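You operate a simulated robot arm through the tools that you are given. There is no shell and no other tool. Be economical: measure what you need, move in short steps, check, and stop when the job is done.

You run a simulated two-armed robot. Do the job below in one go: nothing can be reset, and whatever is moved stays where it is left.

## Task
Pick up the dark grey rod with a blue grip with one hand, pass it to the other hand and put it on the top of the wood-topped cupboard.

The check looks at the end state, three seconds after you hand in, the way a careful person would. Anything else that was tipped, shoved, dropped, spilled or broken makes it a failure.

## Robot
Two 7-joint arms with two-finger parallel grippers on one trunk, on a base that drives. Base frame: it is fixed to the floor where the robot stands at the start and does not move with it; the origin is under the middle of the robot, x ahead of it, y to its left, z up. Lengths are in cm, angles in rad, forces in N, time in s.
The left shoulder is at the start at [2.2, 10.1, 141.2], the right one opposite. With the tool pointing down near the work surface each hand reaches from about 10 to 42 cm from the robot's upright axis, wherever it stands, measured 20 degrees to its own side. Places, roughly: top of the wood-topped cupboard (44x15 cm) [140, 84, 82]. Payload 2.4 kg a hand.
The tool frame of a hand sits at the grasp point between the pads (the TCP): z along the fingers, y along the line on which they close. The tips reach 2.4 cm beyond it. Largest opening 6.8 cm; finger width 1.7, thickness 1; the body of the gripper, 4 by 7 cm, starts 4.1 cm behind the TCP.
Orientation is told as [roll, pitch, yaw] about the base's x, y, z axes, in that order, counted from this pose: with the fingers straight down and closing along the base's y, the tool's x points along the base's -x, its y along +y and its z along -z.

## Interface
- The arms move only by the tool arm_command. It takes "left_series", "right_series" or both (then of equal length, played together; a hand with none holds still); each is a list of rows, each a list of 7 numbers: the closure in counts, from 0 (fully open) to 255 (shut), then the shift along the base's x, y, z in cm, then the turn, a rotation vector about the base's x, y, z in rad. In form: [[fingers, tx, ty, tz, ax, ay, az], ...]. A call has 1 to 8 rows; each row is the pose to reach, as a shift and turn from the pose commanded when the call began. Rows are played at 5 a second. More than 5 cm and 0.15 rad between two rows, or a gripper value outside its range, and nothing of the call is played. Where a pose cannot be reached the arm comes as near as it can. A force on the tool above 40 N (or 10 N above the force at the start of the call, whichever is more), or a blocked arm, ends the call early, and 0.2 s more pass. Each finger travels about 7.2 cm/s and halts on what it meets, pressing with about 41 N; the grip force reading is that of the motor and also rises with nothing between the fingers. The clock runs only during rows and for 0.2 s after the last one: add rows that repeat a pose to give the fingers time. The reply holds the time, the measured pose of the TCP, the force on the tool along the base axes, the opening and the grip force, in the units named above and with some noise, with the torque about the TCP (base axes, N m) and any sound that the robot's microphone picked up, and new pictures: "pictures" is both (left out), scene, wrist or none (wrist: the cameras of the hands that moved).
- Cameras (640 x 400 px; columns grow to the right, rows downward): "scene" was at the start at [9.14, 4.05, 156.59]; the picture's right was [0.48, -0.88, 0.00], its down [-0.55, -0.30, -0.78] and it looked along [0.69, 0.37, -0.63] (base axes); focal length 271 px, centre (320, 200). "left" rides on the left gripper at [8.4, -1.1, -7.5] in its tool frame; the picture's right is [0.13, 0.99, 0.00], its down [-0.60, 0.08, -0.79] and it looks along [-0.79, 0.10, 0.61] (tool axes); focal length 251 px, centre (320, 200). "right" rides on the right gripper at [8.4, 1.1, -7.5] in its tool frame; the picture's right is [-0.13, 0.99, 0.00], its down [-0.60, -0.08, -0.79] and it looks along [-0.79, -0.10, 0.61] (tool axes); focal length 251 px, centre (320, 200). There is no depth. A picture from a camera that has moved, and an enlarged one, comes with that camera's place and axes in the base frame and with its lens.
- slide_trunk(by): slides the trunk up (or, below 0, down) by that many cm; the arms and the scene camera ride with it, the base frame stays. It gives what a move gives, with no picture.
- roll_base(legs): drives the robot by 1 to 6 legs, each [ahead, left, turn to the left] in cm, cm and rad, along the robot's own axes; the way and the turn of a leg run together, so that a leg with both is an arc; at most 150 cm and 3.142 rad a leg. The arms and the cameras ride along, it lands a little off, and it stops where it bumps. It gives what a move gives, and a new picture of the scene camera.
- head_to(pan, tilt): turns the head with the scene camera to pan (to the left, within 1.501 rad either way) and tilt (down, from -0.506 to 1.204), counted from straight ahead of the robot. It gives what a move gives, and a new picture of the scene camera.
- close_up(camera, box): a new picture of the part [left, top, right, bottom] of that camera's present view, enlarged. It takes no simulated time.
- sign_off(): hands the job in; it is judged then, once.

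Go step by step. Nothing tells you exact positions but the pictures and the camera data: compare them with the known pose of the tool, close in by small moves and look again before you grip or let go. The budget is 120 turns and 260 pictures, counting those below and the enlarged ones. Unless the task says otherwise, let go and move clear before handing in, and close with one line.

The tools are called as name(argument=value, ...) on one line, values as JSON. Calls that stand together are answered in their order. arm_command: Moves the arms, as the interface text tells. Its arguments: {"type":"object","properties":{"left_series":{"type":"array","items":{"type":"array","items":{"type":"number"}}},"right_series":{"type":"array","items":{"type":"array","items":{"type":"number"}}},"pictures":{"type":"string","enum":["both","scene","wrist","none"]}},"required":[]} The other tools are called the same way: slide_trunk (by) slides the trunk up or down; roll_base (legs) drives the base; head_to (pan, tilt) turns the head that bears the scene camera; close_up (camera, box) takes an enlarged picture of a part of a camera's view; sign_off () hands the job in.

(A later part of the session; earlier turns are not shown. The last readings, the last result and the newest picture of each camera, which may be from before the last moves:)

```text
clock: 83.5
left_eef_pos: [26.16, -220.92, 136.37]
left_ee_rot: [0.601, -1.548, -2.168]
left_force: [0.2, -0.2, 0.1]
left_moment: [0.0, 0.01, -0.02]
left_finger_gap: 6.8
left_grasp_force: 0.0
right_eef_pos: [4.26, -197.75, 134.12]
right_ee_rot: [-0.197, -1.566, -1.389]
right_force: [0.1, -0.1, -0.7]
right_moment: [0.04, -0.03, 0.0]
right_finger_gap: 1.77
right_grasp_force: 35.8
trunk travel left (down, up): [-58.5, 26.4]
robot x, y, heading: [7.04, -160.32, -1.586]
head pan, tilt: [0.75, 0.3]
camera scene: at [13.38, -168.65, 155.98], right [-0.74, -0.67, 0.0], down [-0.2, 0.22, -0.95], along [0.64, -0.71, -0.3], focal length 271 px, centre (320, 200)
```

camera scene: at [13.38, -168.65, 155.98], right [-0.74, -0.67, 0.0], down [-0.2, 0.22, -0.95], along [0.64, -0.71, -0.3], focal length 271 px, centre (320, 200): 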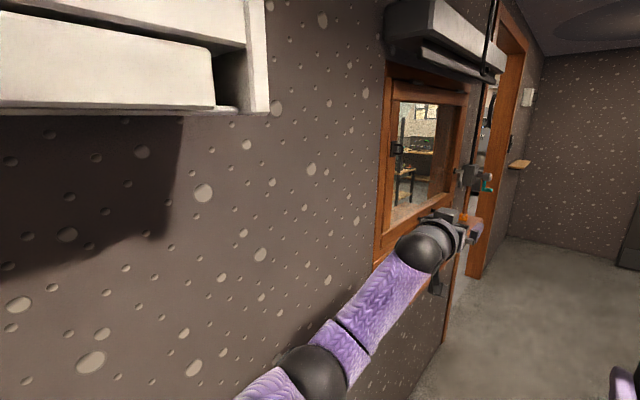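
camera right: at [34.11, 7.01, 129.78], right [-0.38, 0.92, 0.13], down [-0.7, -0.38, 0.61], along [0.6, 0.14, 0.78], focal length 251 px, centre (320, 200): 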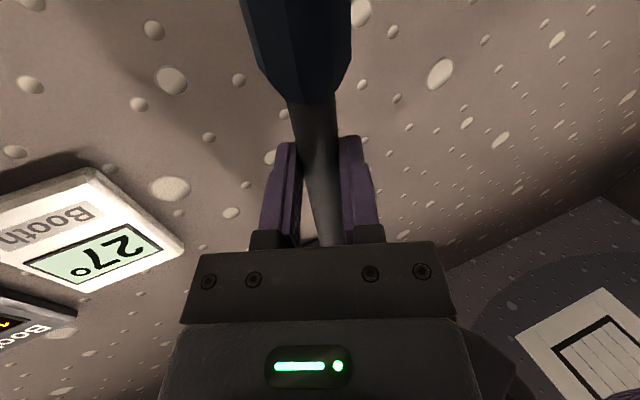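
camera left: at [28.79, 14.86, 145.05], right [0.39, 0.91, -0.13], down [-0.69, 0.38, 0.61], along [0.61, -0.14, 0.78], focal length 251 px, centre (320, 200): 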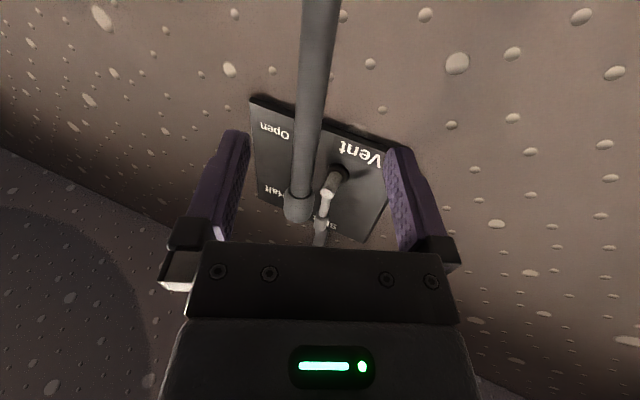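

The doorway runs from about y −335 to −448. A clamp by the window sticks out to x about 37, so I bring the left hand a bit further in, then drive on.

arm_command(left_series=[[0, -2, 0, 1, 0, 0, 0], [0, -4, 0, 2, 0, 0, 0], [0, -6, 0, 3, 0, 0, 0], [0, -6, 0, 3, 0, 0, 0]], pictures="none")

head_to(pan=0.45, tilt=0.45)

roll_base(legs=[[70, -2, 0.01]])

```text
clock: 84.5
left_eef_pos: [20.29, -220.93, 139.44]
left_ee_rot: [0.583, -1.55, -2.153]
left_force: [-0.1, -0.3, -0.1]
left_moment: [-0.01, 0.01, 0.0]
left_finger_gap: 6.81
left_grasp_force: 0.1
right_eef_pos: [4.38, -197.73, 134.29]
right_ee_rot: [-0.253, -1.568, -1.331]
right_force: [0.0, -0.9, 0.8]
right_moment: [0.02, 0.03, 0.01]
right_finger_gap: 1.81
right_grasp_force: 35.8
trunk travel left (down, up): [-58.5, 26.4]
robot x, y, heading: [6.72, -159.83, -1.586]
head pan, tilt: [0.75, 0.3]
```

```text
clock: 85.3
left_eef_pos: [20.3, -220.84, 139.38]
left_ee_rot: [0.599, -1.547, -2.168]
left_force: [-1.0, 0.0, 0.1]
left_moment: [-0.01, -0.03, 0.0]
left_finger_gap: 6.79
left_grasp_force: 0.0
right_eef_pos: [4.32, -197.78, 134.12]
right_ee_rot: [-0.197, -1.566, -1.388]
right_force: [0.0, -0.1, 0.1]
right_moment: [0.05, -0.01, -0.01]
right_finger_gap: 1.78
right_grasp_force: 36.4
trunk travel left (down, up): [-58.5, 26.4]
robot x, y, heading: [6.98, -160.24, -1.588]
head pan, tilt: [0.45, 0.45]
camera scene: at [11.01, -170.05, 154.59], right [-0.91, -0.42, 0.0], down [-0.18, 0.39, -0.9], along [0.38, -0.82, -0.44], focal length 271 px, centre (320, 200)
```

scene: 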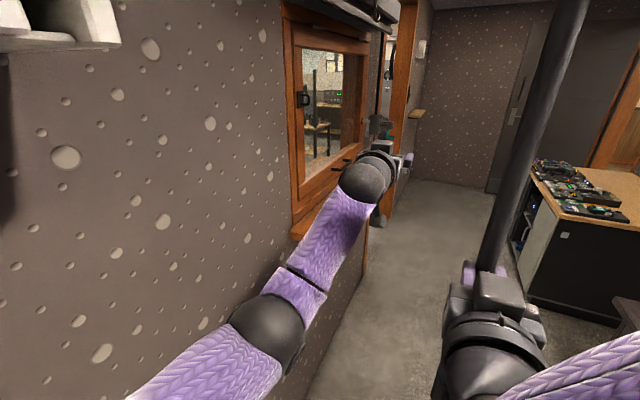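

```text
clock: 89.2
left_eef_pos: [17.55, -290.94, 139.44]
left_ee_rot: [0.593, -1.547, -2.159]
left_force: [-0.3, -0.2, 0.8]
left_moment: [-0.01, -0.03, -0.02]
left_finger_gap: 6.79
left_grasp_force: 0.0
right_eef_pos: [1.42, -267.72, 134.05]
right_ee_rot: [-0.172, -1.568, -1.408]
right_force: [-0.4, 0.3, 0.0]
right_moment: [0.02, -0.01, -0.01]
right_finger_gap: 1.77
right_grasp_force: 36.2
trunk travel left (down, up): [-58.5, 26.4]
robot x, y, heading: [3.59, -230.25, -1.581]
head pan, tilt: [0.45, 0.45]
camera scene: at [8.14, -240.0, 154.59], right [-0.91, -0.43, 0.0], down [-0.18, 0.39, -0.9], along [0.38, -0.81, -0.44], focal length 271 px, centre (320, 200)
```

scene: 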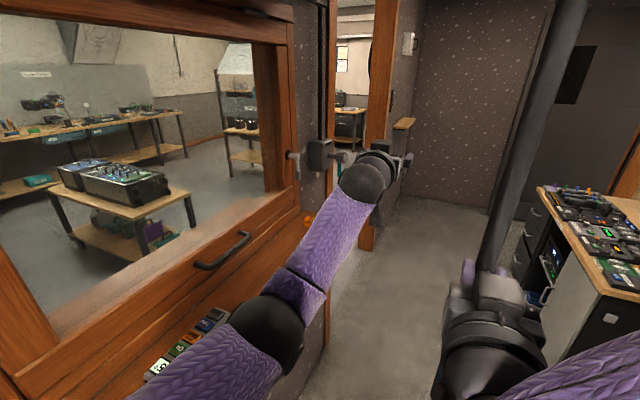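

The room beyond is a workshop. I drive ahead past the chair, then shift right away from the clamp, then on to the doorway.

roll_base(legs=[[42, 0, 0.01], [0, -10, 0]])

head_to(pan=0.7, tilt=0.45)

head_to(pan=-0.6, tilt=0.6)

```text
clock: 92.5
left_eef_pos: [7.98, -332.61, 139.48]
left_ee_rot: [0.634, -1.547, -2.193]
left_force: [-0.7, -0.2, 0.2]
left_moment: [0.0, -0.01, 0.01]
left_finger_gap: 6.8
left_grasp_force: 0.0
right_eef_pos: [-8.26, -309.67, 134.15]
right_ee_rot: [0.084, -1.566, -1.654]
right_force: [0.0, -0.3, -0.4]
right_moment: [0.05, 0.0, 0.0]
right_finger_gap: 1.78
right_grasp_force: 36.1
trunk travel left (down, up): [-58.5, 26.4]
robot x, y, heading: [-6.09, -272.22, -1.568]
head pan, tilt: [0.45, 0.45]
camera scene: at [-1.97, -281.87, 154.6], right [-0.9, -0.43, 0.0], down [-0.19, 0.39, -0.9], along [0.39, -0.81, -0.44], focal length 271 px, centre (320, 200)
```

scene: 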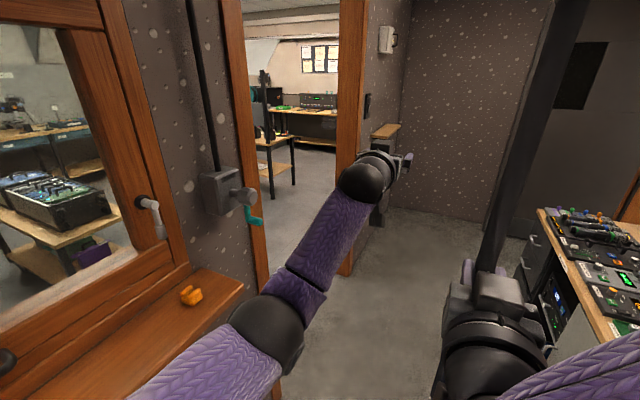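

```text
clock: 93.2
left_eef_pos: [8.21, -332.54, 139.41]
left_ee_rot: [0.6, -1.549, -2.156]
left_force: [-0.6, -0.6, 0.5]
left_moment: [-0.02, 0.02, 0.03]
left_finger_gap: 6.78
left_grasp_force: 0.2
right_eef_pos: [-8.22, -309.72, 134.19]
right_ee_rot: [-0.187, -1.568, -1.381]
right_force: [-0.4, 0.4, 0.1]
right_moment: [0.03, 0.0, -0.03]
right_finger_gap: 1.79
right_grasp_force: 35.9
trunk travel left (down, up): [-58.5, 26.4]
robot x, y, heading: [-6.22, -271.87, -1.57]
head pan, tilt: [0.7, 0.45]
camera scene: at [0.09, -280.64, 154.59], right [-0.77, -0.64, 0.0], down [-0.28, 0.33, -0.9], along [0.58, -0.69, -0.44], focal length 271 px, centre (320, 200)
```

scene: 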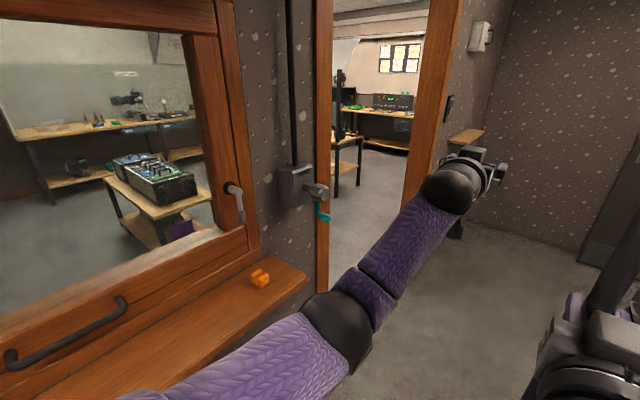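

```text
clock: 94.7
left_eef_pos: [8.13, -332.68, 139.33]
left_ee_rot: [0.599, -1.549, -2.158]
left_force: [-0.9, 0.4, 0.1]
left_moment: [0.0, 0.02, 0.03]
left_finger_gap: 6.8
left_grasp_force: 0.1
right_eef_pos: [-8.13, -309.7, 134.29]
right_ee_rot: [-0.201, -1.567, -1.37]
right_force: [-0.1, 0.8, 0.3]
right_moment: [0.07, 0.01, 0.01]
right_finger_gap: 1.76
right_grasp_force: 36.0
trunk travel left (down, up): [-58.5, 26.4]
robot x, y, heading: [-6.13, -271.77, -1.569]
head pan, tilt: [-0.6, 0.6]
camera scene: at [-10.81, -280.89, 153.24], right [-0.83, 0.56, 0.0], down [0.32, 0.47, -0.82], along [-0.47, -0.68, -0.57], focal length 271 px, centre (320, 200)
```

scene: 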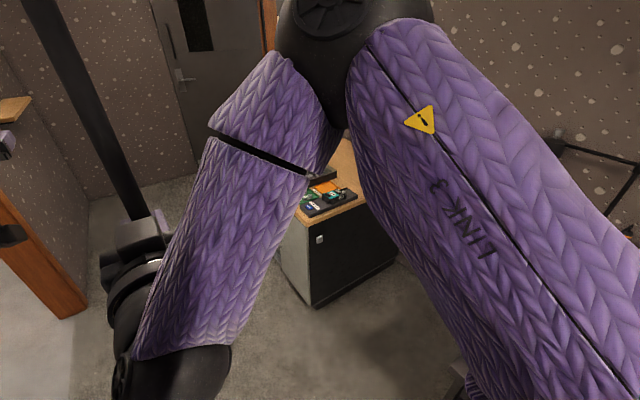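

The opening is y −345 to −446. I drive to its centre (y about −396), then stretch the right arm forward as well so its elbow narrows.

roll_base(legs=[[124, -4, 0]])

arm_command(right_series=[[255, -1, -2.5, 0, 0, 0, 0], [255, -2, -5, 0, 0, 0, 0], [255, -3, -8, 0, 0, 0, 0], [255, -4, -11, 0, 0, 0, 0], [255, -6, -14, 0, 0, 0, 0], [255, -8, -17, 0, 0, 0, 0], [255, -9, -20, 0, 0, 0, 0], [255, -9, -20, 0, 0, 0, 0]], pictures="none")

head_to(pan=1.4, tilt=0.5)

head_to(pan=-0.5, tilt=0.6)

```text
clock: 100.8
left_eef_pos: [2.81, -453.62, 139.33]
left_ee_rot: [0.595, -1.547, -2.162]
left_force: [-0.6, -0.5, -0.3]
left_moment: [0.0, 0.0, 0.04]
left_finger_gap: 6.84
left_grasp_force: 0.1
right_eef_pos: [-13.29, -430.37, 134.02]
right_ee_rot: [-0.19, -1.567, -1.39]
right_force: [-0.1, -0.6, 0.5]
right_moment: [0.04, -0.02, -0.04]
right_finger_gap: 1.76
right_grasp_force: 36.2
trunk travel left (down, up): [-58.5, 26.4]
robot x, y, heading: [-10.73, -392.87, -1.581]
head pan, tilt: [-0.6, 0.6]
camera scene: at [-15.62, -401.58, 153.23], right [-0.82, 0.57, 0.0], down [0.32, 0.46, -0.82], along [-0.47, -0.68, -0.57], focal length 271 px, centre (320, 200)
```

scene: 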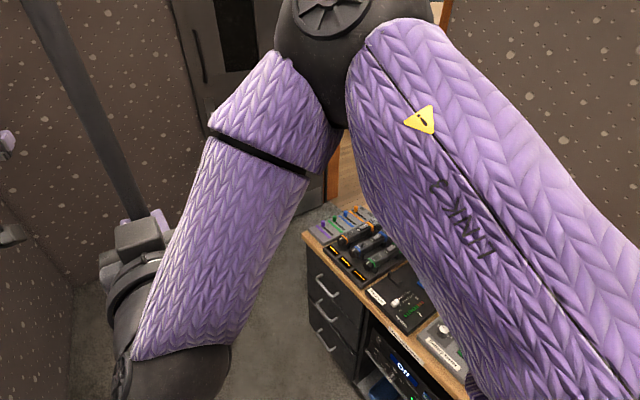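

```text
clock: 102.6
left_eef_pos: [2.8, -453.56, 139.42]
left_ee_rot: [0.601, -1.544, -2.168]
left_force: [0.2, 0.6, 0.2]
left_moment: [0.01, 0.0, 0.03]
left_finger_gap: 6.81
left_grasp_force: 0.2
right_eef_pos: [-18.47, -450.06, 136.61]
right_ee_rot: [-0.168, -1.558, -1.418]
right_force: [-0.8, -0.3, -0.1]
right_moment: [0.05, 0.01, 0.02]
right_finger_gap: 1.8
right_grasp_force: 36.1
right hand out of reach, approached as far as the arm can: row 4, 5, 6, 7, 8
trunk travel left (down, up): [-58.5, 26.4]
robot x, y, heading: [-11.03, -392.9, -1.59]
head pan, tilt: [-0.6, 0.6]
```

```text
clock: 104.6
left_eef_pos: [2.83, -453.6, 139.31]
left_ee_rot: [0.6, -1.546, -2.166]
left_force: [-0.1, 0.1, -0.1]
left_moment: [0.03, 0.0, 0.0]
left_finger_gap: 6.8
left_grasp_force: 0.1
right_eef_pos: [-18.49, -449.92, 136.51]
right_ee_rot: [-0.159, -1.558, -1.429]
right_force: [-0.2, 0.6, 0.2]
right_moment: [0.03, 0.0, -0.01]
right_finger_gap: 1.78
right_grasp_force: 35.6
trunk travel left (down, up): [-58.5, 26.4]
robot x, y, heading: [-10.38, -392.32, -1.581]
head pan, tilt: [1.4, 0.499]
camera scene: at [-1.6, -395.98, 154.15], right [-0.18, -0.98, 0.0], down [-0.47, 0.09, -0.88], along [0.86, -0.16, -0.48], focal length 271 px, centre (320, 200)
```

scene: 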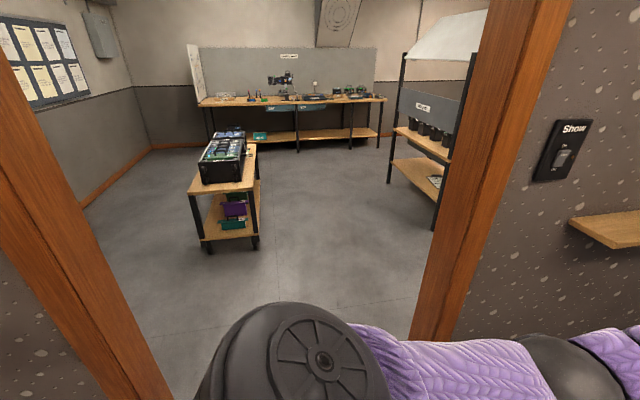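

```text
clock: 106.4
left_eef_pos: [2.8, -453.61, 139.36]
left_ee_rot: [0.597, -1.545, -2.165]
left_force: [0.0, 0.0, 0.0]
left_moment: [0.02, -0.04, 0.0]
left_finger_gap: 6.79
left_grasp_force: 0.0
right_eef_pos: [-18.48, -450.06, 136.57]
right_ee_rot: [-0.158, -1.56, -1.431]
right_force: [-0.4, 0.1, -0.4]
right_moment: [0.04, 0.01, 0.02]
right_finger_gap: 1.79
right_grasp_force: 35.8
trunk travel left (down, up): [-58.5, 26.4]
robot x, y, heading: [-11.07, -392.81, -1.579]
head pan, tilt: [-0.499, 0.6]
camera scene: at [-14.86, -402.05, 153.24], right [-0.87, 0.49, 0.0], down [0.28, 0.49, -0.82], along [-0.4, -0.72, -0.57], focal length 271 px, centre (320, 200)
```

scene: 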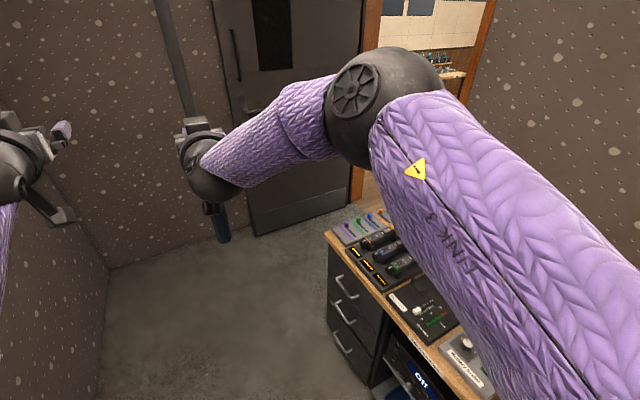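

Workshop visible through the door; both arms are now narrow. Turn left to face the doorway.

head_to(pan=0.0, tilt=0.6)

roll_base(legs=[[0, 0, 0.8], [0, 0, 0.78]])

```text
clock: 107.4
left_eef_pos: [2.82, -453.57, 139.29]
left_ee_rot: [0.599, -1.547, -2.166]
left_force: [-0.5, -0.5, 0.6]
left_moment: [-0.02, -0.03, 0.0]
left_finger_gap: 6.79
left_grasp_force: 0.1
right_eef_pos: [-18.48, -449.92, 136.59]
right_ee_rot: [-0.158, -1.558, -1.43]
right_force: [0.2, 0.1, -0.3]
right_moment: [0.04, -0.01, 0.0]
right_finger_gap: 1.79
right_grasp_force: 35.7
trunk travel left (down, up): [-58.5, 26.4]
robot x, y, heading: [-10.67, -392.55, -1.578]
head pan, tilt: [0.0, 0.6]
camera scene: at [-10.66, -403.17, 153.23], right [-1.0, 0.01, 0.0], down [0.01, 0.57, -0.82], along [-0.01, -0.82, -0.57], focal length 271 px, centre (320, 200)
```

scene: 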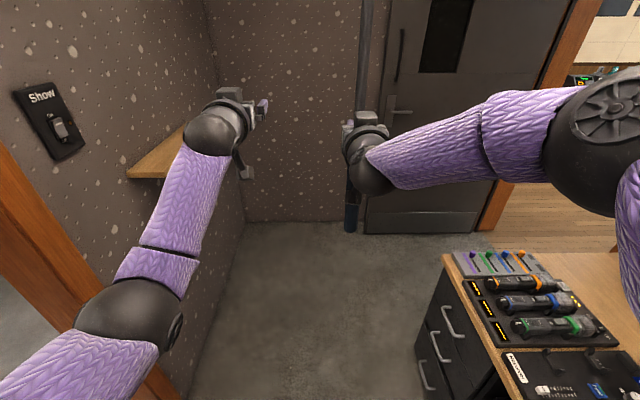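

```text
clock: 111.9
left_eef_pos: [49.87, -379.1, 139.41]
left_ee_rot: [0.59, -1.548, -0.589]
left_force: [0.4, -0.3, 0.1]
left_moment: [0.0, 0.0, -0.03]
left_finger_gap: 6.8
left_grasp_force: 0.1
right_eef_pos: [46.5, -400.5, 136.58]
right_ee_rot: [-0.171, -1.558, 0.154]
right_force: [-0.7, -0.3, -0.2]
right_moment: [0.01, 0.07, 0.02]
right_finger_gap: 1.78
right_grasp_force: 35.3
trunk travel left (down, up): [-58.5, 26.4]
robot x, y, heading: [-11.38, -392.86, -0.012]
head pan, tilt: [0.0, 0.6]
camera scene: at [-0.17, -392.91, 153.23], right [-0.01, -1.0, 0.0], down [-0.57, 0.01, -0.82], along [0.82, -0.01, -0.57], focal length 271 px, centre (320, 200)
```

scene: 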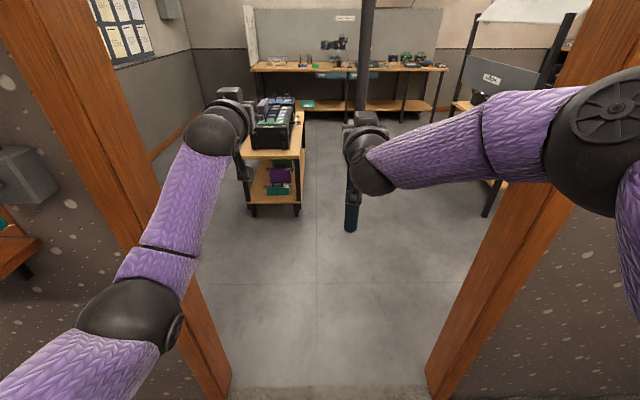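

Opening centre is y about −398. I shift right 5 cm and drive through, stopping short of the trolley.

roll_base(legs=[[20, -5, 0.012], [90, 0, 0]])

head_to(pan=1.1, tilt=0.4)

```text
clock: 117.9
left_eef_pos: [160.31, -386.74, 139.39]
left_ee_rot: [0.591, -1.546, -0.601]
left_force: [0.6, -0.3, 1.0]
left_moment: [-0.02, -0.03, 0.0]
left_finger_gap: 6.78
left_grasp_force: 0.0
right_eef_pos: [156.38, -407.97, 136.59]
right_ee_rot: [-0.156, -1.558, 0.122]
right_force: [0.2, -0.2, 0.0]
right_moment: [0.01, 0.04, 0.02]
right_finger_gap: 1.79
right_grasp_force: 35.7
trunk travel left (down, up): [-58.5, 26.4]
robot x, y, heading: [99.45, -399.4, -0.023]
head pan, tilt: [0.0, 0.6]
camera scene: at [109.89, -399.65, 153.23], right [-0.03, -1.0, 0.0], down [-0.57, 0.02, -0.82], along [0.82, -0.02, -0.57], focal length 271 px, centre (320, 200)
```

scene: 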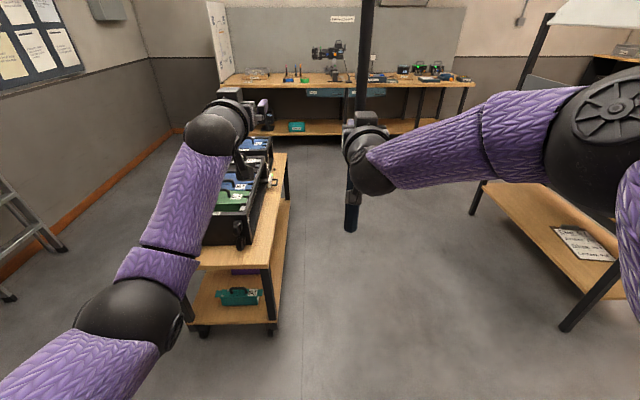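

```text
clock: 119.2
left_eef_pos: [160.22, -386.71, 139.45]
left_ee_rot: [0.596, -1.547, -0.607]
left_force: [0.3, 0.0, -0.4]
left_moment: [-0.01, -0.01, -0.02]
left_finger_gap: 6.79
left_grasp_force: 0.1
right_eef_pos: [156.26, -407.92, 136.54]
right_ee_rot: [-0.16, -1.559, 0.125]
right_force: [-0.2, 0.2, -0.2]
right_moment: [-0.02, 0.03, -0.01]
right_finger_gap: 1.78
right_grasp_force: 36.6
trunk travel left (down, up): [-58.5, 26.4]
robot x, y, heading: [99.29, -399.21, -0.025]
head pan, tilt: [1.1, 0.4]
camera scene: at [105.45, -391.27, 155.06], right [0.88, -0.48, 0.0], down [-0.19, -0.34, -0.92], along [0.44, 0.81, -0.39], focal length 271 px, centre (320, 200)
```

scene: 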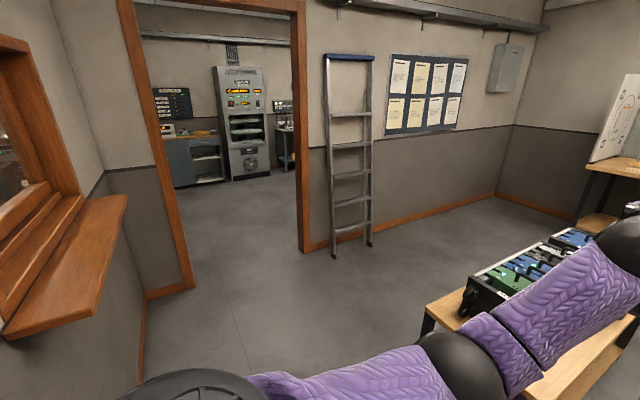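

Another doorway leads on in +y (x 98 to 200, y −178), centre x about 149. I advance a bit, then turn left to face it.

head_to(pan=0.0, tilt=0.5)

roll_base(legs=[[24, 0, 0], [0, 0, 0.8], [0, 0, 0.79]])

```text
clock: 120.5
left_eef_pos: [160.19, -386.71, 139.42]
left_ee_rot: [0.596, -1.549, -0.608]
left_force: [-0.4, 0.2, -0.3]
left_moment: [0.01, -0.01, 0.03]
left_finger_gap: 6.81
left_grasp_force: 0.0
right_eef_pos: [156.39, -407.96, 136.74]
right_ee_rot: [-0.162, -1.557, 0.127]
right_force: [0.5, -0.4, 0.1]
right_moment: [-0.05, -0.01, 0.0]
right_finger_gap: 1.82
right_grasp_force: 35.8
trunk travel left (down, up): [-58.5, 26.4]
robot x, y, heading: [99.02, -399.05, -0.029]
head pan, tilt: [0.0, 0.499]
camera scene: at [110.11, -399.64, 154.14], right [-0.03, -1.0, 0.0], down [-0.48, 0.01, -0.88], along [0.88, -0.02, -0.48], focal length 271 px, centre (320, 200)
```

scene: 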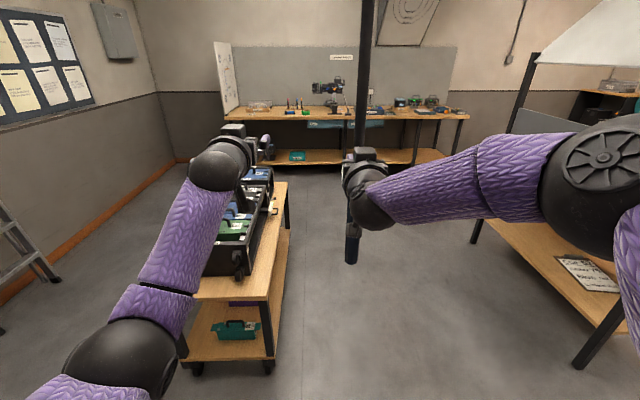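

```text
clock: 126.5
left_eef_pos: [107.55, -339.65, 139.5]
left_ee_rot: [0.59, -1.549, 1.017]
left_force: [-0.5, 0.0, -0.4]
left_moment: [0.0, -0.02, -0.03]
left_finger_gap: 6.81
left_grasp_force: 0.0
right_eef_pos: [129.05, -342.63, 136.61]
right_ee_rot: [-0.167, -1.558, 1.753]
right_force: [-0.4, 0.3, -0.3]
right_moment: [-0.05, -0.06, 0.06]
right_finger_gap: 1.79
right_grasp_force: 36.3
trunk travel left (down, up): [-58.5, 26.4]
robot x, y, heading: [123.31, -400.02, 1.589]
head pan, tilt: [0.0, 0.499]
camera scene: at [123.19, -389.38, 154.14], right [1.0, 0.02, 0.0], down [0.01, -0.48, -0.88], along [-0.02, 0.88, -0.48], focal length 271 px, centre (320, 200)
```

scene: 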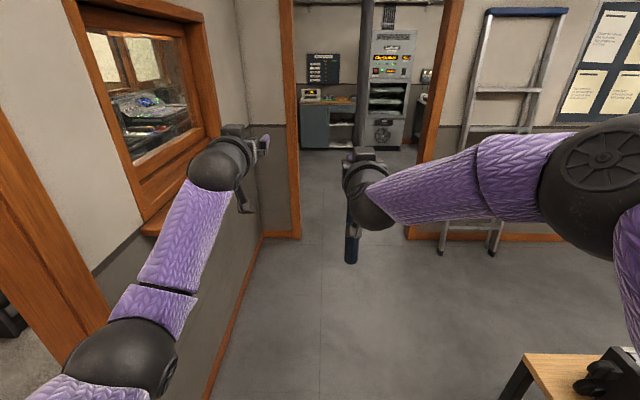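

The target cupboard (blue, wood top, left of the vending machine) is visible beyond the doorway. I drive ahead past the trolley, then shift right to the door centre (x 148).

roll_base(legs=[[105, 0, -0.018], [25, -24, 0]])

```text
clock: 133.7
left_eef_pos: [130.25, -210.42, 139.43]
left_ee_rot: [0.599, -1.546, 0.998]
left_force: [0.3, -0.2, -0.4]
left_moment: [0.01, -0.01, 0.02]
left_finger_gap: 6.8
left_grasp_force: 0.0
right_eef_pos: [151.56, -213.66, 136.65]
right_ee_rot: [-0.121, -1.558, 1.698]
right_force: [0.2, -0.1, -0.6]
right_moment: [-0.03, 0.0, 0.0]
right_finger_gap: 1.77
right_grasp_force: 35.9
trunk travel left (down, up): [-58.5, 26.4]
robot x, y, heading: [145.38, -270.83, 1.583]
head pan, tilt: [0.0, 0.499]
camera scene: at [145.38, -260.37, 154.14], right [1.0, 0.01, 0.0], down [0.0, -0.48, -0.88], along [-0.01, 0.88, -0.48], focal length 271 px, centre (320, 200)
```

scene: 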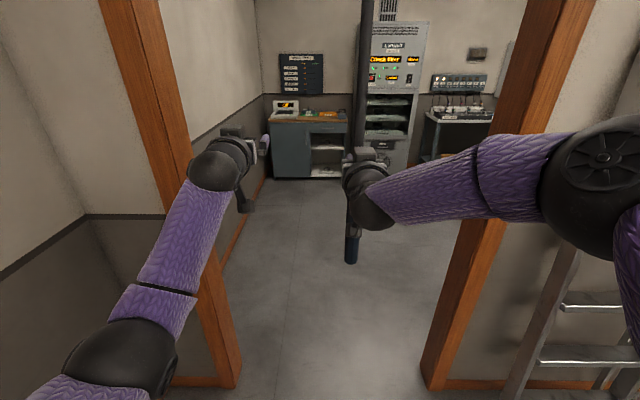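

Door centre x about 149. Shift right 4 and drive through.

roll_base(legs=[[30, -4, -0.012], [100, 0, 0]])

close_up(camera="scene", box=[200, 60, 380, 220])

```text
clock: 140.6
left_eef_pos: [133.24, -79.27, 139.43]
left_ee_rot: [0.588, -1.548, 1.013]
left_force: [0.6, -0.7, -0.4]
left_moment: [-0.02, 0.03, -0.03]
left_finger_gap: 6.81
left_grasp_force: 0.0
right_eef_pos: [154.64, -82.23, 136.63]
right_ee_rot: [-0.158, -1.559, 1.734]
right_force: [-0.2, -0.2, -0.9]
right_moment: [-0.06, 0.01, 0.0]
right_finger_gap: 1.77
right_grasp_force: 36.3
trunk travel left (down, up): [-58.5, 26.4]
robot x, y, heading: [148.09, -139.41, 1.584]
head pan, tilt: [0.0, 0.499]
camera scene: at [148.42, -129.07, 154.14], right [1.0, 0.01, 0.0], down [0.01, -0.48, -0.88], along [-0.01, 0.88, -0.48], focal length 271 px, centre (320, 200)
```

scene: 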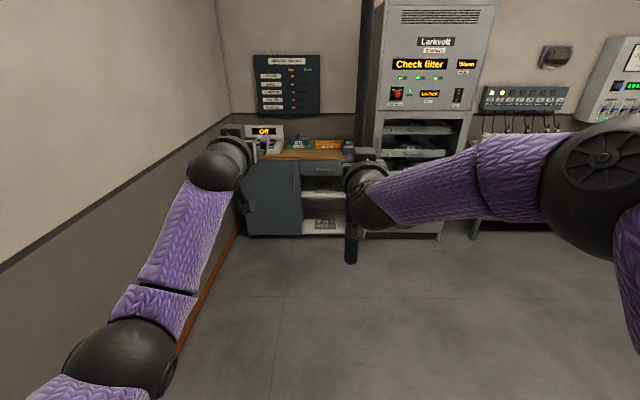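

```text
2.50 times, centred on (290, 140) of scene
camera zoom: at [148.42, -129.07, 154.14], right [1.0, 0.01, 0.0], down [0.01, -0.48, -0.88], along [-0.01, 0.88, -0.48], focal length 677 px, centre (395, 350)
```

zoom: 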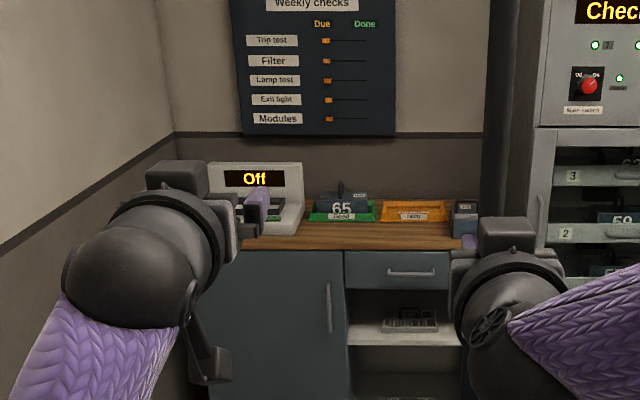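

The cupboard top is in view with a free strip in front of the trays. In the open space here I fold the left arm back to its compact pose.

arm_command(left_series=[[0, -1, -3, 0, -0.14, 0, 0], [0, -2, -6, 0, -0.28, 0, 0], [0, -4, -10, 0, -0.42, 0, 0], [0, -6, -14, 0, -0.56, 0, 0], [0, -8, -18, 0, -0.7, 0, 0], [0, -10, -21, 0, -0.84, 0, 0], [0, -11, -24, 0, -0.98, 0, 0], [0, -12, -26, 0, -1.12, 0, 0]], pictures="none")

arm_command(left_series=[[0, -1, -2, 0, -0.11, 0, 0], [0, -2, -4, 0, -0.22, 0, 0], [0, -3, -6, 0, -0.33, 0, 0], [0, -3, -7, 0, -0.44, 0, 0], [0, -3, -7, 0, -0.44, 0, 0]], pictures="none")

arm_command(right_series=[[255, 0, -2, 0, 0, 0, 0], [255, 0, -4, 0, 0, 0.14, 0], [255, 0, -6, 0, 0, 0.28, 0], [255, 0, -8, 0, 0, 0.42, 0], [255, 0, -10, 0, 0, 0.56, 0], [255, 0, -12, 0, 0, 0.7, 0], [255, 0, -12, 0, 0, 0.84, 0]], pictures="scene")

```text
clock: 142.4
left_eef_pos: [121.08, -105.31, 139.33]
left_ee_rot: [0.035, -0.43, 1.558]
left_force: [-0.4, -0.8, -0.4]
left_moment: [0.03, 0.0, -0.01]
left_finger_gap: 6.8
left_grasp_force: 0.0
right_eef_pos: [154.55, -82.34, 136.62]
right_ee_rot: [-0.179, -1.559, 1.756]
right_force: [-0.9, -1.9, 0.2]
right_moment: [-0.08, -0.02, 0.01]
right_finger_gap: 1.78
right_grasp_force: 36.0
trunk travel left (down, up): [-58.5, 26.4]
robot x, y, heading: [148.08, -139.81, 1.584]
head pan, tilt: [0.0, 0.499]
```

```text
clock: 143.6
left_eef_pos: [118.21, -112.23, 139.48]
left_ee_rot: [0.028, 0.008, 1.559]
left_force: [0.9, 0.2, -0.6]
left_moment: [-0.02, -0.02, -0.01]
left_finger_gap: 6.78
left_grasp_force: 0.1
right_eef_pos: [154.54, -82.32, 136.73]
right_ee_rot: [-0.176, -1.558, 1.754]
right_force: [-1.6, -0.8, -0.5]
right_moment: [-0.03, -0.01, -0.05]
right_finger_gap: 1.76
right_grasp_force: 36.0
trunk travel left (down, up): [-58.5, 26.4]
robot x, y, heading: [148.04, -139.35, 1.587]
head pan, tilt: [0.0, 0.499]
```

```text
clock: 145.2
left_eef_pos: [118.15, -112.1, 139.35]
left_ee_rot: [0.028, 0.009, 1.558]
left_force: [0.5, 0.7, -0.3]
left_moment: [-0.01, -0.03, 0.0]
left_finger_gap: 6.79
left_grasp_force: 0.0
right_eef_pos: [154.47, -94.26, 136.6]
right_ee_rot: [1.567, -0.729, 0.016]
right_force: [0.5, 0.4, 1.0]
right_moment: [-0.06, -0.06, 0.02]
right_finger_gap: 1.76
right_grasp_force: 36.3
trunk travel left (down, up): [-58.5, 26.4]
robot x, y, heading: [148.42, -139.47, 1.583]
head pan, tilt: [0.0, 0.499]
camera scene: at [148.39, -129.12, 154.14], right [1.0, 0.01, 0.0], down [0.01, -0.48, -0.88], along [-0.01, 0.88, -0.48], focal length 271 px, centre (320, 200)
```

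scene: 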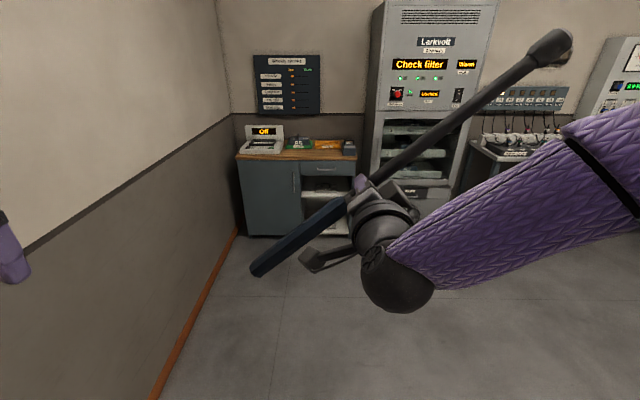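

Rolling works (grip end left, cap right). Finish the roll, then start pitching the fingers down.

arm_command(right_series=[[255, 0, 0, 0, 0, 0.14, 0], [255, 0, 0, 0, 0, 0.28, 0], [255, 0, 0, 0, 0, 0.42, 0], [255, 0, 0, 0, 0, 0.56, 0], [255, 0, 0, 0, 0, 0.7, 0], [255, 0, 0, 0, 0, 0.73, 0]], pictures="scene")

arm_command(right_series=[[255, 0, 0, 0, -0.14, 0, 0], [255, 0, -1, 0, -0.28, 0, 0], [255, 0, -2, 0, -0.42, 0, 0], [255, 0, -3, 0, -0.56, 0, 0], [255, 0, -4, 0, -0.7, 0, 0], [255, 0, -5, 0, -0.84, 0, 0], [255, 0, -6, 0, -0.98, 0, 0], [255, 0, -6, 0, -1.12, 0, 0]], pictures="scene")

```text
clock: 146.6
left_eef_pos: [118.19, -112.11, 139.35]
left_ee_rot: [0.029, 0.007, 1.558]
left_force: [0.5, 0.0, -0.6]
left_moment: [-0.03, 0.0, 0.04]
left_finger_gap: 6.78
left_grasp_force: 0.0
right_eef_pos: [154.48, -94.32, 136.6]
right_ee_rot: [1.577, -0.001, 0.012]
right_force: [-0.4, 0.4, -2.4]
right_moment: [-0.03, -0.06, 0.02]
right_finger_gap: 1.79
right_grasp_force: 36.5
trunk travel left (down, up): [-58.5, 26.4]
robot x, y, heading: [148.24, -139.84, 1.581]
head pan, tilt: [0.0, 0.499]
camera scene: at [148.41, -129.13, 154.14], right [1.0, 0.01, 0.0], down [0.01, -0.48, -0.88], along [-0.01, 0.88, -0.48], focal length 271 px, centre (320, 200)
```

scene: 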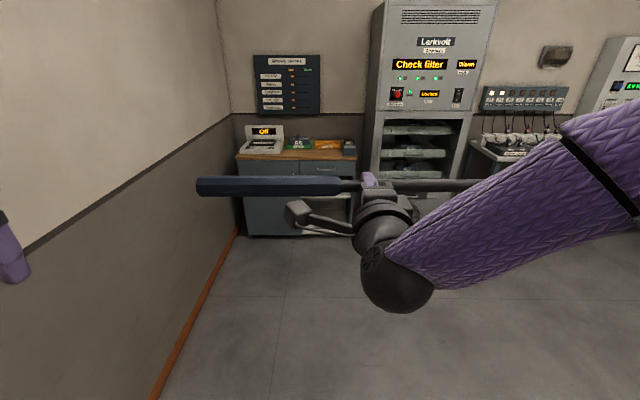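

```text
clock: 148.4
left_eef_pos: [118.2, -112.16, 139.35]
left_ee_rot: [0.028, 0.009, 1.558]
left_force: [1.3, 0.8, -0.7]
left_moment: [-0.01, -0.01, -0.01]
left_finger_gap: 6.79
left_grasp_force: 0.0
right_eef_pos: [154.45, -100.42, 136.64]
right_ee_rot: [0.455, 0.008, 0.009]
right_force: [-0.1, 1.5, -3.0]
right_moment: [-0.01, -0.05, 0.01]
right_finger_gap: 1.8
right_grasp_force: 36.1
trunk travel left (down, up): [-58.5, 26.4]
robot x, y, heading: [148.57, -139.59, 1.582]
head pan, tilt: [0.0, 0.499]
camera scene: at [148.4, -129.09, 154.14], right [1.0, 0.01, 0.0], down [0.01, -0.48, -0.88], along [-0.01, 0.88, -0.48], focal length 271 px, centre (320, 200)
```

scene: 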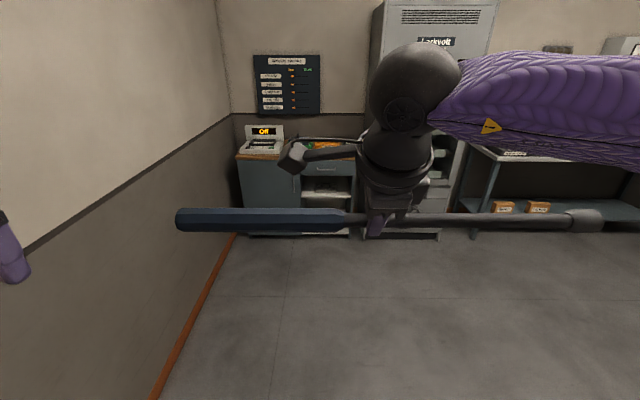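

Rod is horizontal. Finish pitching the fingers straight down, then drive nearer for a good look at the top.

arm_command(right_series=[[255, 0, 0, 0, -0.14, 0, 0], [255, 0, -1, 0, -0.28, 0, 0], [255, 0, -2, 0, -0.42, 0, 0], [255, 0, -2, 0, -0.455, 0, 0], [255, 0, -2, 0, -0.455, 0, 0]], pictures="none")

head_to(pan=0.0, tilt=0.55)

roll_base(legs=[[115, 5, -0.012]])

```text
clock: 149.6
left_eef_pos: [118.17, -112.18, 139.4]
left_ee_rot: [0.028, 0.01, 1.559]
left_force: [0.3, 0.1, 0.0]
left_moment: [0.02, 0.01, 0.0]
left_finger_gap: 6.8
left_grasp_force: 0.1
right_eef_pos: [154.42, -102.34, 136.74]
right_ee_rot: [0.001, 0.012, 0.002]
right_force: [-0.1, -0.1, -2.9]
right_moment: [0.0, -0.1, 0.0]
right_finger_gap: 1.81
right_grasp_force: 35.9
trunk travel left (down, up): [-58.5, 26.4]
robot x, y, heading: [148.6, -139.77, 1.586]
head pan, tilt: [0.0, 0.499]
```

```text
clock: 150.2
left_eef_pos: [118.32, -112.26, 139.32]
left_ee_rot: [0.028, 0.009, 1.558]
left_force: [0.1, 0.0, -0.2]
left_moment: [0.0, 0.01, 0.04]
left_finger_gap: 6.82
left_grasp_force: 0.0
right_eef_pos: [154.57, -102.21, 136.67]
right_ee_rot: [0.004, 0.013, 0.003]
right_force: [0.0, 0.7, -1.9]
right_moment: [0.0, -0.09, -0.06]
right_finger_gap: 1.73
right_grasp_force: 35.8
trunk travel left (down, up): [-58.5, 26.4]
robot x, y, heading: [148.23, -139.74, 1.587]
head pan, tilt: [0.0, 0.55]
camera scene: at [148.41, -129.26, 153.69], right [1.0, 0.01, 0.0], down [0.01, -0.52, -0.85], along [-0.01, 0.85, -0.52], focal length 271 px, centre (320, 200)
```

scene: 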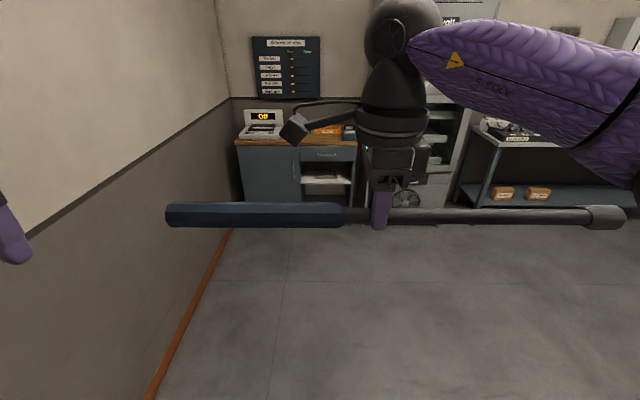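

```text
clock: 156.0
left_eef_pos: [112.46, 1.27, 139.41]
left_ee_rot: [0.027, 0.009, 1.55]
left_force: [-0.1, -0.2, 0.0]
left_moment: [-0.01, 0.03, -0.03]
left_finger_gap: 6.79
left_grasp_force: 0.0
right_eef_pos: [148.95, 10.85, 136.73]
right_ee_rot: [0.002, 0.011, -0.005]
right_force: [0.1, -0.4, -2.2]
right_moment: [0.01, -0.06, -0.01]
right_finger_gap: 1.78
right_grasp_force: 35.9
trunk travel left (down, up): [-58.5, 26.4]
robot x, y, heading: [142.36, -26.58, 1.578]
head pan, tilt: [0.0, 0.55]
camera scene: at [142.55, -16.02, 153.68], right [1.0, 0.01, 0.0], down [0.0, -0.52, -0.85], along [0.0, 0.85, -0.52], focal length 271 px, centre (320, 200)
```

scene: 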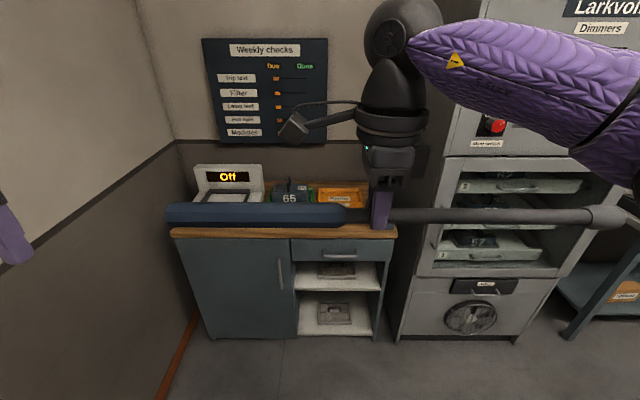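

The cupboard top's front edge is at y about 75, x about 80 to 175. I raise the trunk and go closer to look down on the top beneath the rod.

slide_trunk(by=20)

head_to(pan=0.0, tilt=0.95)

roll_base(legs=[[40, 0, -0.007]])

```text
clock: 158.2
left_eef_pos: [112.45, 1.26, 159.26]
left_ee_rot: [0.027, 0.008, 1.55]
left_force: [0.5, -0.7, -0.4]
left_moment: [0.02, -0.01, 0.05]
left_finger_gap: 6.82
left_grasp_force: 0.1
right_eef_pos: [148.72, 10.78, 156.6]
right_ee_rot: [0.005, 0.011, -0.006]
right_force: [-0.8, -0.3, -3.1]
right_moment: [-0.01, -0.09, -0.01]
right_finger_gap: 1.8
right_grasp_force: 36.6
trunk travel left (down, up): [-78.5, 6.4]
robot x, y, heading: [142.4, -26.07, 1.576]
head pan, tilt: [0.0, 0.55]
```

```text
clock: 159.1
left_eef_pos: [112.57, 1.27, 159.37]
left_ee_rot: [0.026, 0.01, 1.551]
left_force: [-0.7, -0.3, 0.6]
left_moment: [0.01, -0.02, 0.03]
left_finger_gap: 6.79
left_grasp_force: 0.1
right_eef_pos: [148.76, 10.83, 156.66]
right_ee_rot: [0.003, 0.012, -0.006]
right_force: [-0.1, 0.5, -2.2]
right_moment: [-0.02, -0.11, -0.04]
right_finger_gap: 1.77
right_grasp_force: 36.1
trunk travel left (down, up): [-78.5, 6.4]
robot x, y, heading: [142.55, -26.45, 1.575]
head pan, tilt: [0.0, 0.949]
camera scene: at [142.57, -18.17, 170.41], right [1.0, 0.01, 0.0], down [0.0, -0.81, -0.58], along [0.0, 0.58, -0.81], focal length 271 px, centre (320, 200)
```

scene: 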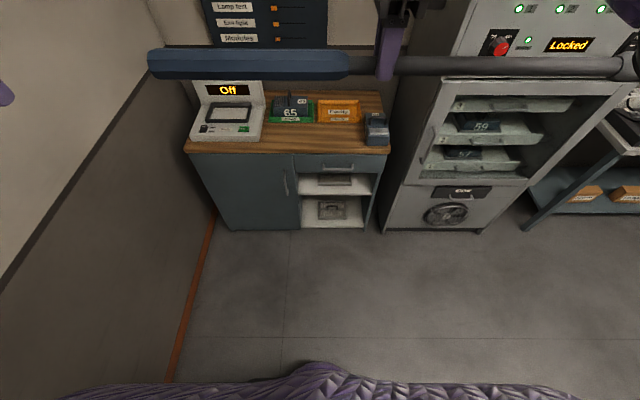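

```text
clock: 161.6
left_eef_pos: [112.65, 41.37, 159.43]
left_ee_rot: [0.03, 0.01, 1.545]
left_force: [0.0, 1.0, -0.5]
left_moment: [0.02, -0.02, 0.01]
left_finger_gap: 6.8
left_grasp_force: 0.1
right_eef_pos: [148.83, 50.68, 156.71]
right_ee_rot: [0.0, 0.012, -0.01]
right_force: [-0.1, 1.1, -2.7]
right_moment: [-0.01, -0.09, 0.02]
right_finger_gap: 1.79
right_grasp_force: 36.3
trunk travel left (down, up): [-78.5, 6.4]
robot x, y, heading: [142.03, 13.38, 1.569]
head pan, tilt: [0.0, 0.949]
camera scene: at [142.46, 21.85, 170.4], right [1.0, 0.0, 0.0], down [0.0, -0.81, -0.58], along [0.0, 0.58, -0.81], focal length 271 px, centre (320, 200)
```

scene: 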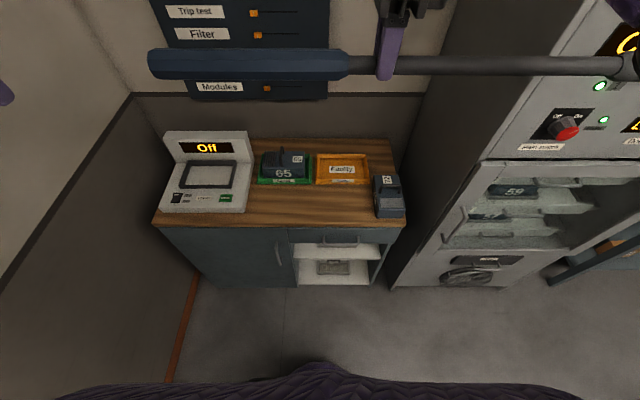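

I see the top: a device at left (x 80–114), trays behind, a small black device at right. The free area is x 114–164, y 73–93; the rod (52 cm) fits slightly diagonally. Zooming for precise edges.

close_up(camera="scene", box=[140, 120, 420, 240])

close_up(camera="scene", box=[130, 0, 640, 100])

```text
2.29 times, centred on (280, 180) of scene
camera zoom: at [142.46, 21.85, 170.4], right [1.0, 0.0, 0.0], down [0.0, -0.81, -0.58], along [0.0, 0.58, -0.81], focal length 619 px, centre (411, 246)
```

zoom: 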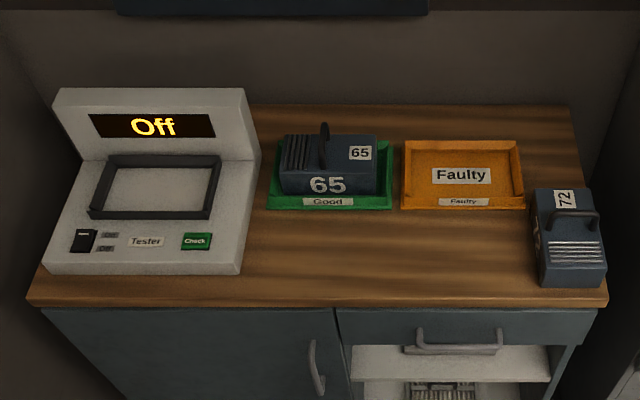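

```text
1.25 times, centred on (385, 50) of scene
camera zoom: at [142.46, 21.85, 170.4], right [1.0, 0.0, 0.0], down [0.0, -0.81, -0.58], along [0.0, 0.58, -0.81], focal length 340 px, centre (238, 388)
```

zoom: 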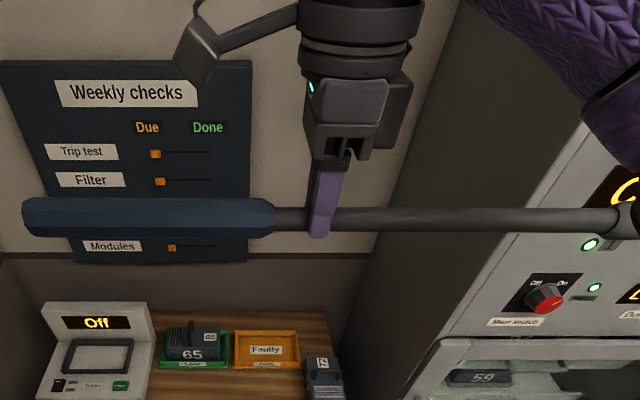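

Free strip confirmed. Plan: rod diagonal by 0.22 rad, left (grip) end at about [109, 76], TCP at about [133, 81.5]. I yaw and extend the right hand now, and lift the left hand out of the way.

arm_command(left_series=[[0, 0, 0, 2.5, 0, 0, 0], [0, 0, -1, 5, 0, 0, 0], [0, 0, -1, 7.5, 0, 0, 0], [0, 0, -1, 10, 0, 0, 0], [0, 0, -1, 12.5, 0, 0, 0], [0, 0, -1, 15, 0, 0, 0], [0, 0, -1, 15, 0, 0, 0]], right_series=[[255, -1, 1, 0, 0, 0, 0.05], [255, -2, 2, 0, 0, 0, 0.1], [255, -3, 3, 0, 0, 0, 0.15], [255, -4, 4, 0, 0, 0, 0.2], [255, -5, 5, 0, 0, 0, 0.23], [255, -5, 5, 0, 0, 0, 0.23], [255, -5, 5, 0, 0, 0, 0.23]], pictures="scene")

```text
clock: 163.2
left_eef_pos: [114.08, 40.72, 170.43]
left_ee_rot: [0.028, 0.008, 1.544]
left_force: [0.0, 1.3, 0.7]
left_moment: [0.04, 0.0, -0.01]
left_finger_gap: 6.79
left_grasp_force: 0.0
left hand out of reach, approached as far as the arm can: row 5, 6, 7
right_eef_pos: [143.96, 55.78, 156.78]
right_ee_rot: [0.002, 0.01, 0.223]
right_force: [-0.3, -0.4, -2.1]
right_moment: [0.01, -0.06, 0.0]
right_finger_gap: 1.77
right_grasp_force: 36.0
trunk travel left (down, up): [-78.5, 6.4]
robot x, y, heading: [141.94, 13.54, 1.57]
head pan, tilt: [0.0, 0.949]
camera scene: at [142.4, 21.83, 170.4], right [1.0, 0.0, 0.0], down [0.0, -0.81, -0.58], along [0.0, 0.58, -0.81], focal length 271 px, centre (320, 200)
```

scene: 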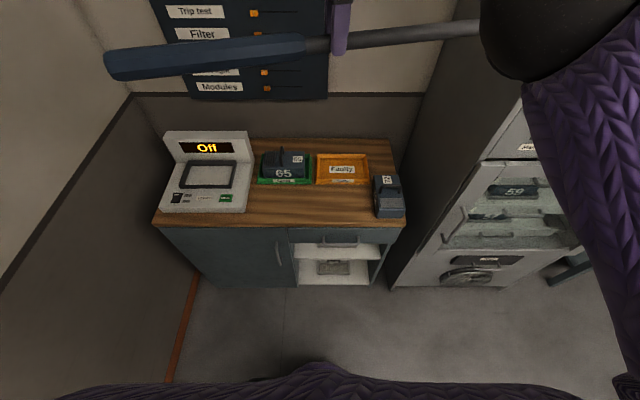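

Reachable at 42 cm ahead. Drive forward/left at this safe height to above the spot.

roll_base(legs=[[18, 11, 0]])

roll_base(legs=[[7.5, 0, 0]])

```text
clock: 164.8
left_eef_pos: [102.8, 58.43, 170.37]
left_ee_rot: [0.031, 0.008, 1.552]
left_force: [0.1, 0.0, -1.2]
left_moment: [-0.02, -0.05, 0.01]
left_finger_gap: 6.79
left_grasp_force: 0.0
right_eef_pos: [132.39, 73.59, 156.82]
right_ee_rot: [0.0, 0.011, 0.226]
right_force: [-0.4, 0.3, -1.6]
right_moment: [0.04, -0.1, 0.01]
right_finger_gap: 1.77
right_grasp_force: 36.0
trunk travel left (down, up): [-78.5, 6.4]
robot x, y, heading: [131.08, 31.52, 1.577]
head pan, tilt: [0.0, 0.949]
camera scene: at [131.09, 39.7, 170.4], right [1.0, 0.01, 0.0], down [0.01, -0.81, -0.58], along [0.0, 0.58, -0.81], focal length 271 px, centre (320, 200)
```

scene: 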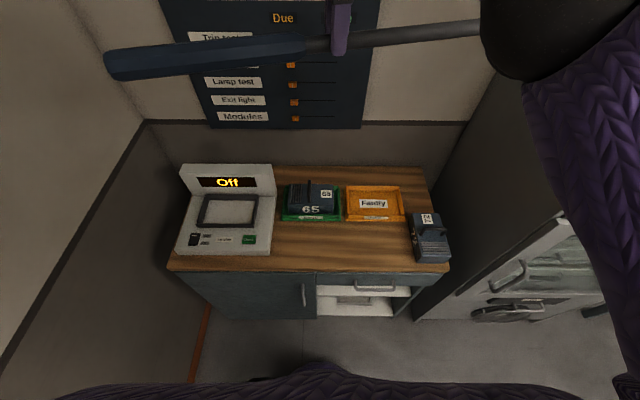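

```text
clock: 165.8
left_eef_pos: [102.68, 65.92, 170.22]
left_ee_rot: [0.028, 0.007, 1.551]
left_force: [0.4, -0.2, -0.2]
left_moment: [-0.01, 0.0, 0.03]
left_finger_gap: 6.8
left_grasp_force: 0.1
right_eef_pos: [132.38, 81.06, 156.78]
right_ee_rot: [0.002, 0.011, 0.225]
right_force: [0.1, 0.0, -2.0]
right_moment: [0.04, -0.14, 0.0]
right_finger_gap: 1.79
right_grasp_force: 36.1
trunk travel left (down, up): [-78.5, 6.4]
robot x, y, heading: [131.03, 38.9, 1.579]
head pan, tilt: [0.0, 0.949]
camera scene: at [131.02, 47.18, 170.4], right [1.0, 0.01, 0.0], down [0.01, -0.81, -0.58], along [0.0, 0.58, -0.81], focal length 271 px, centre (320, 200)
```

scene: 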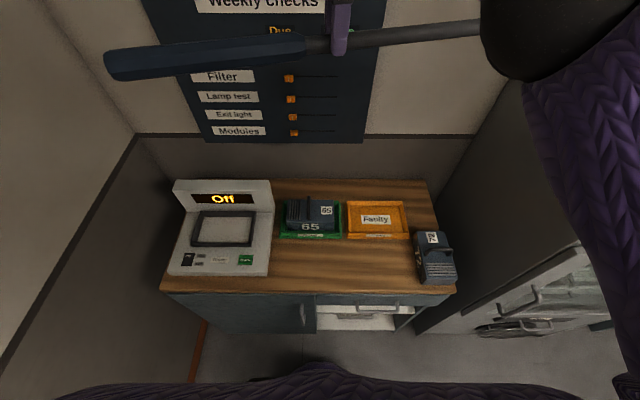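

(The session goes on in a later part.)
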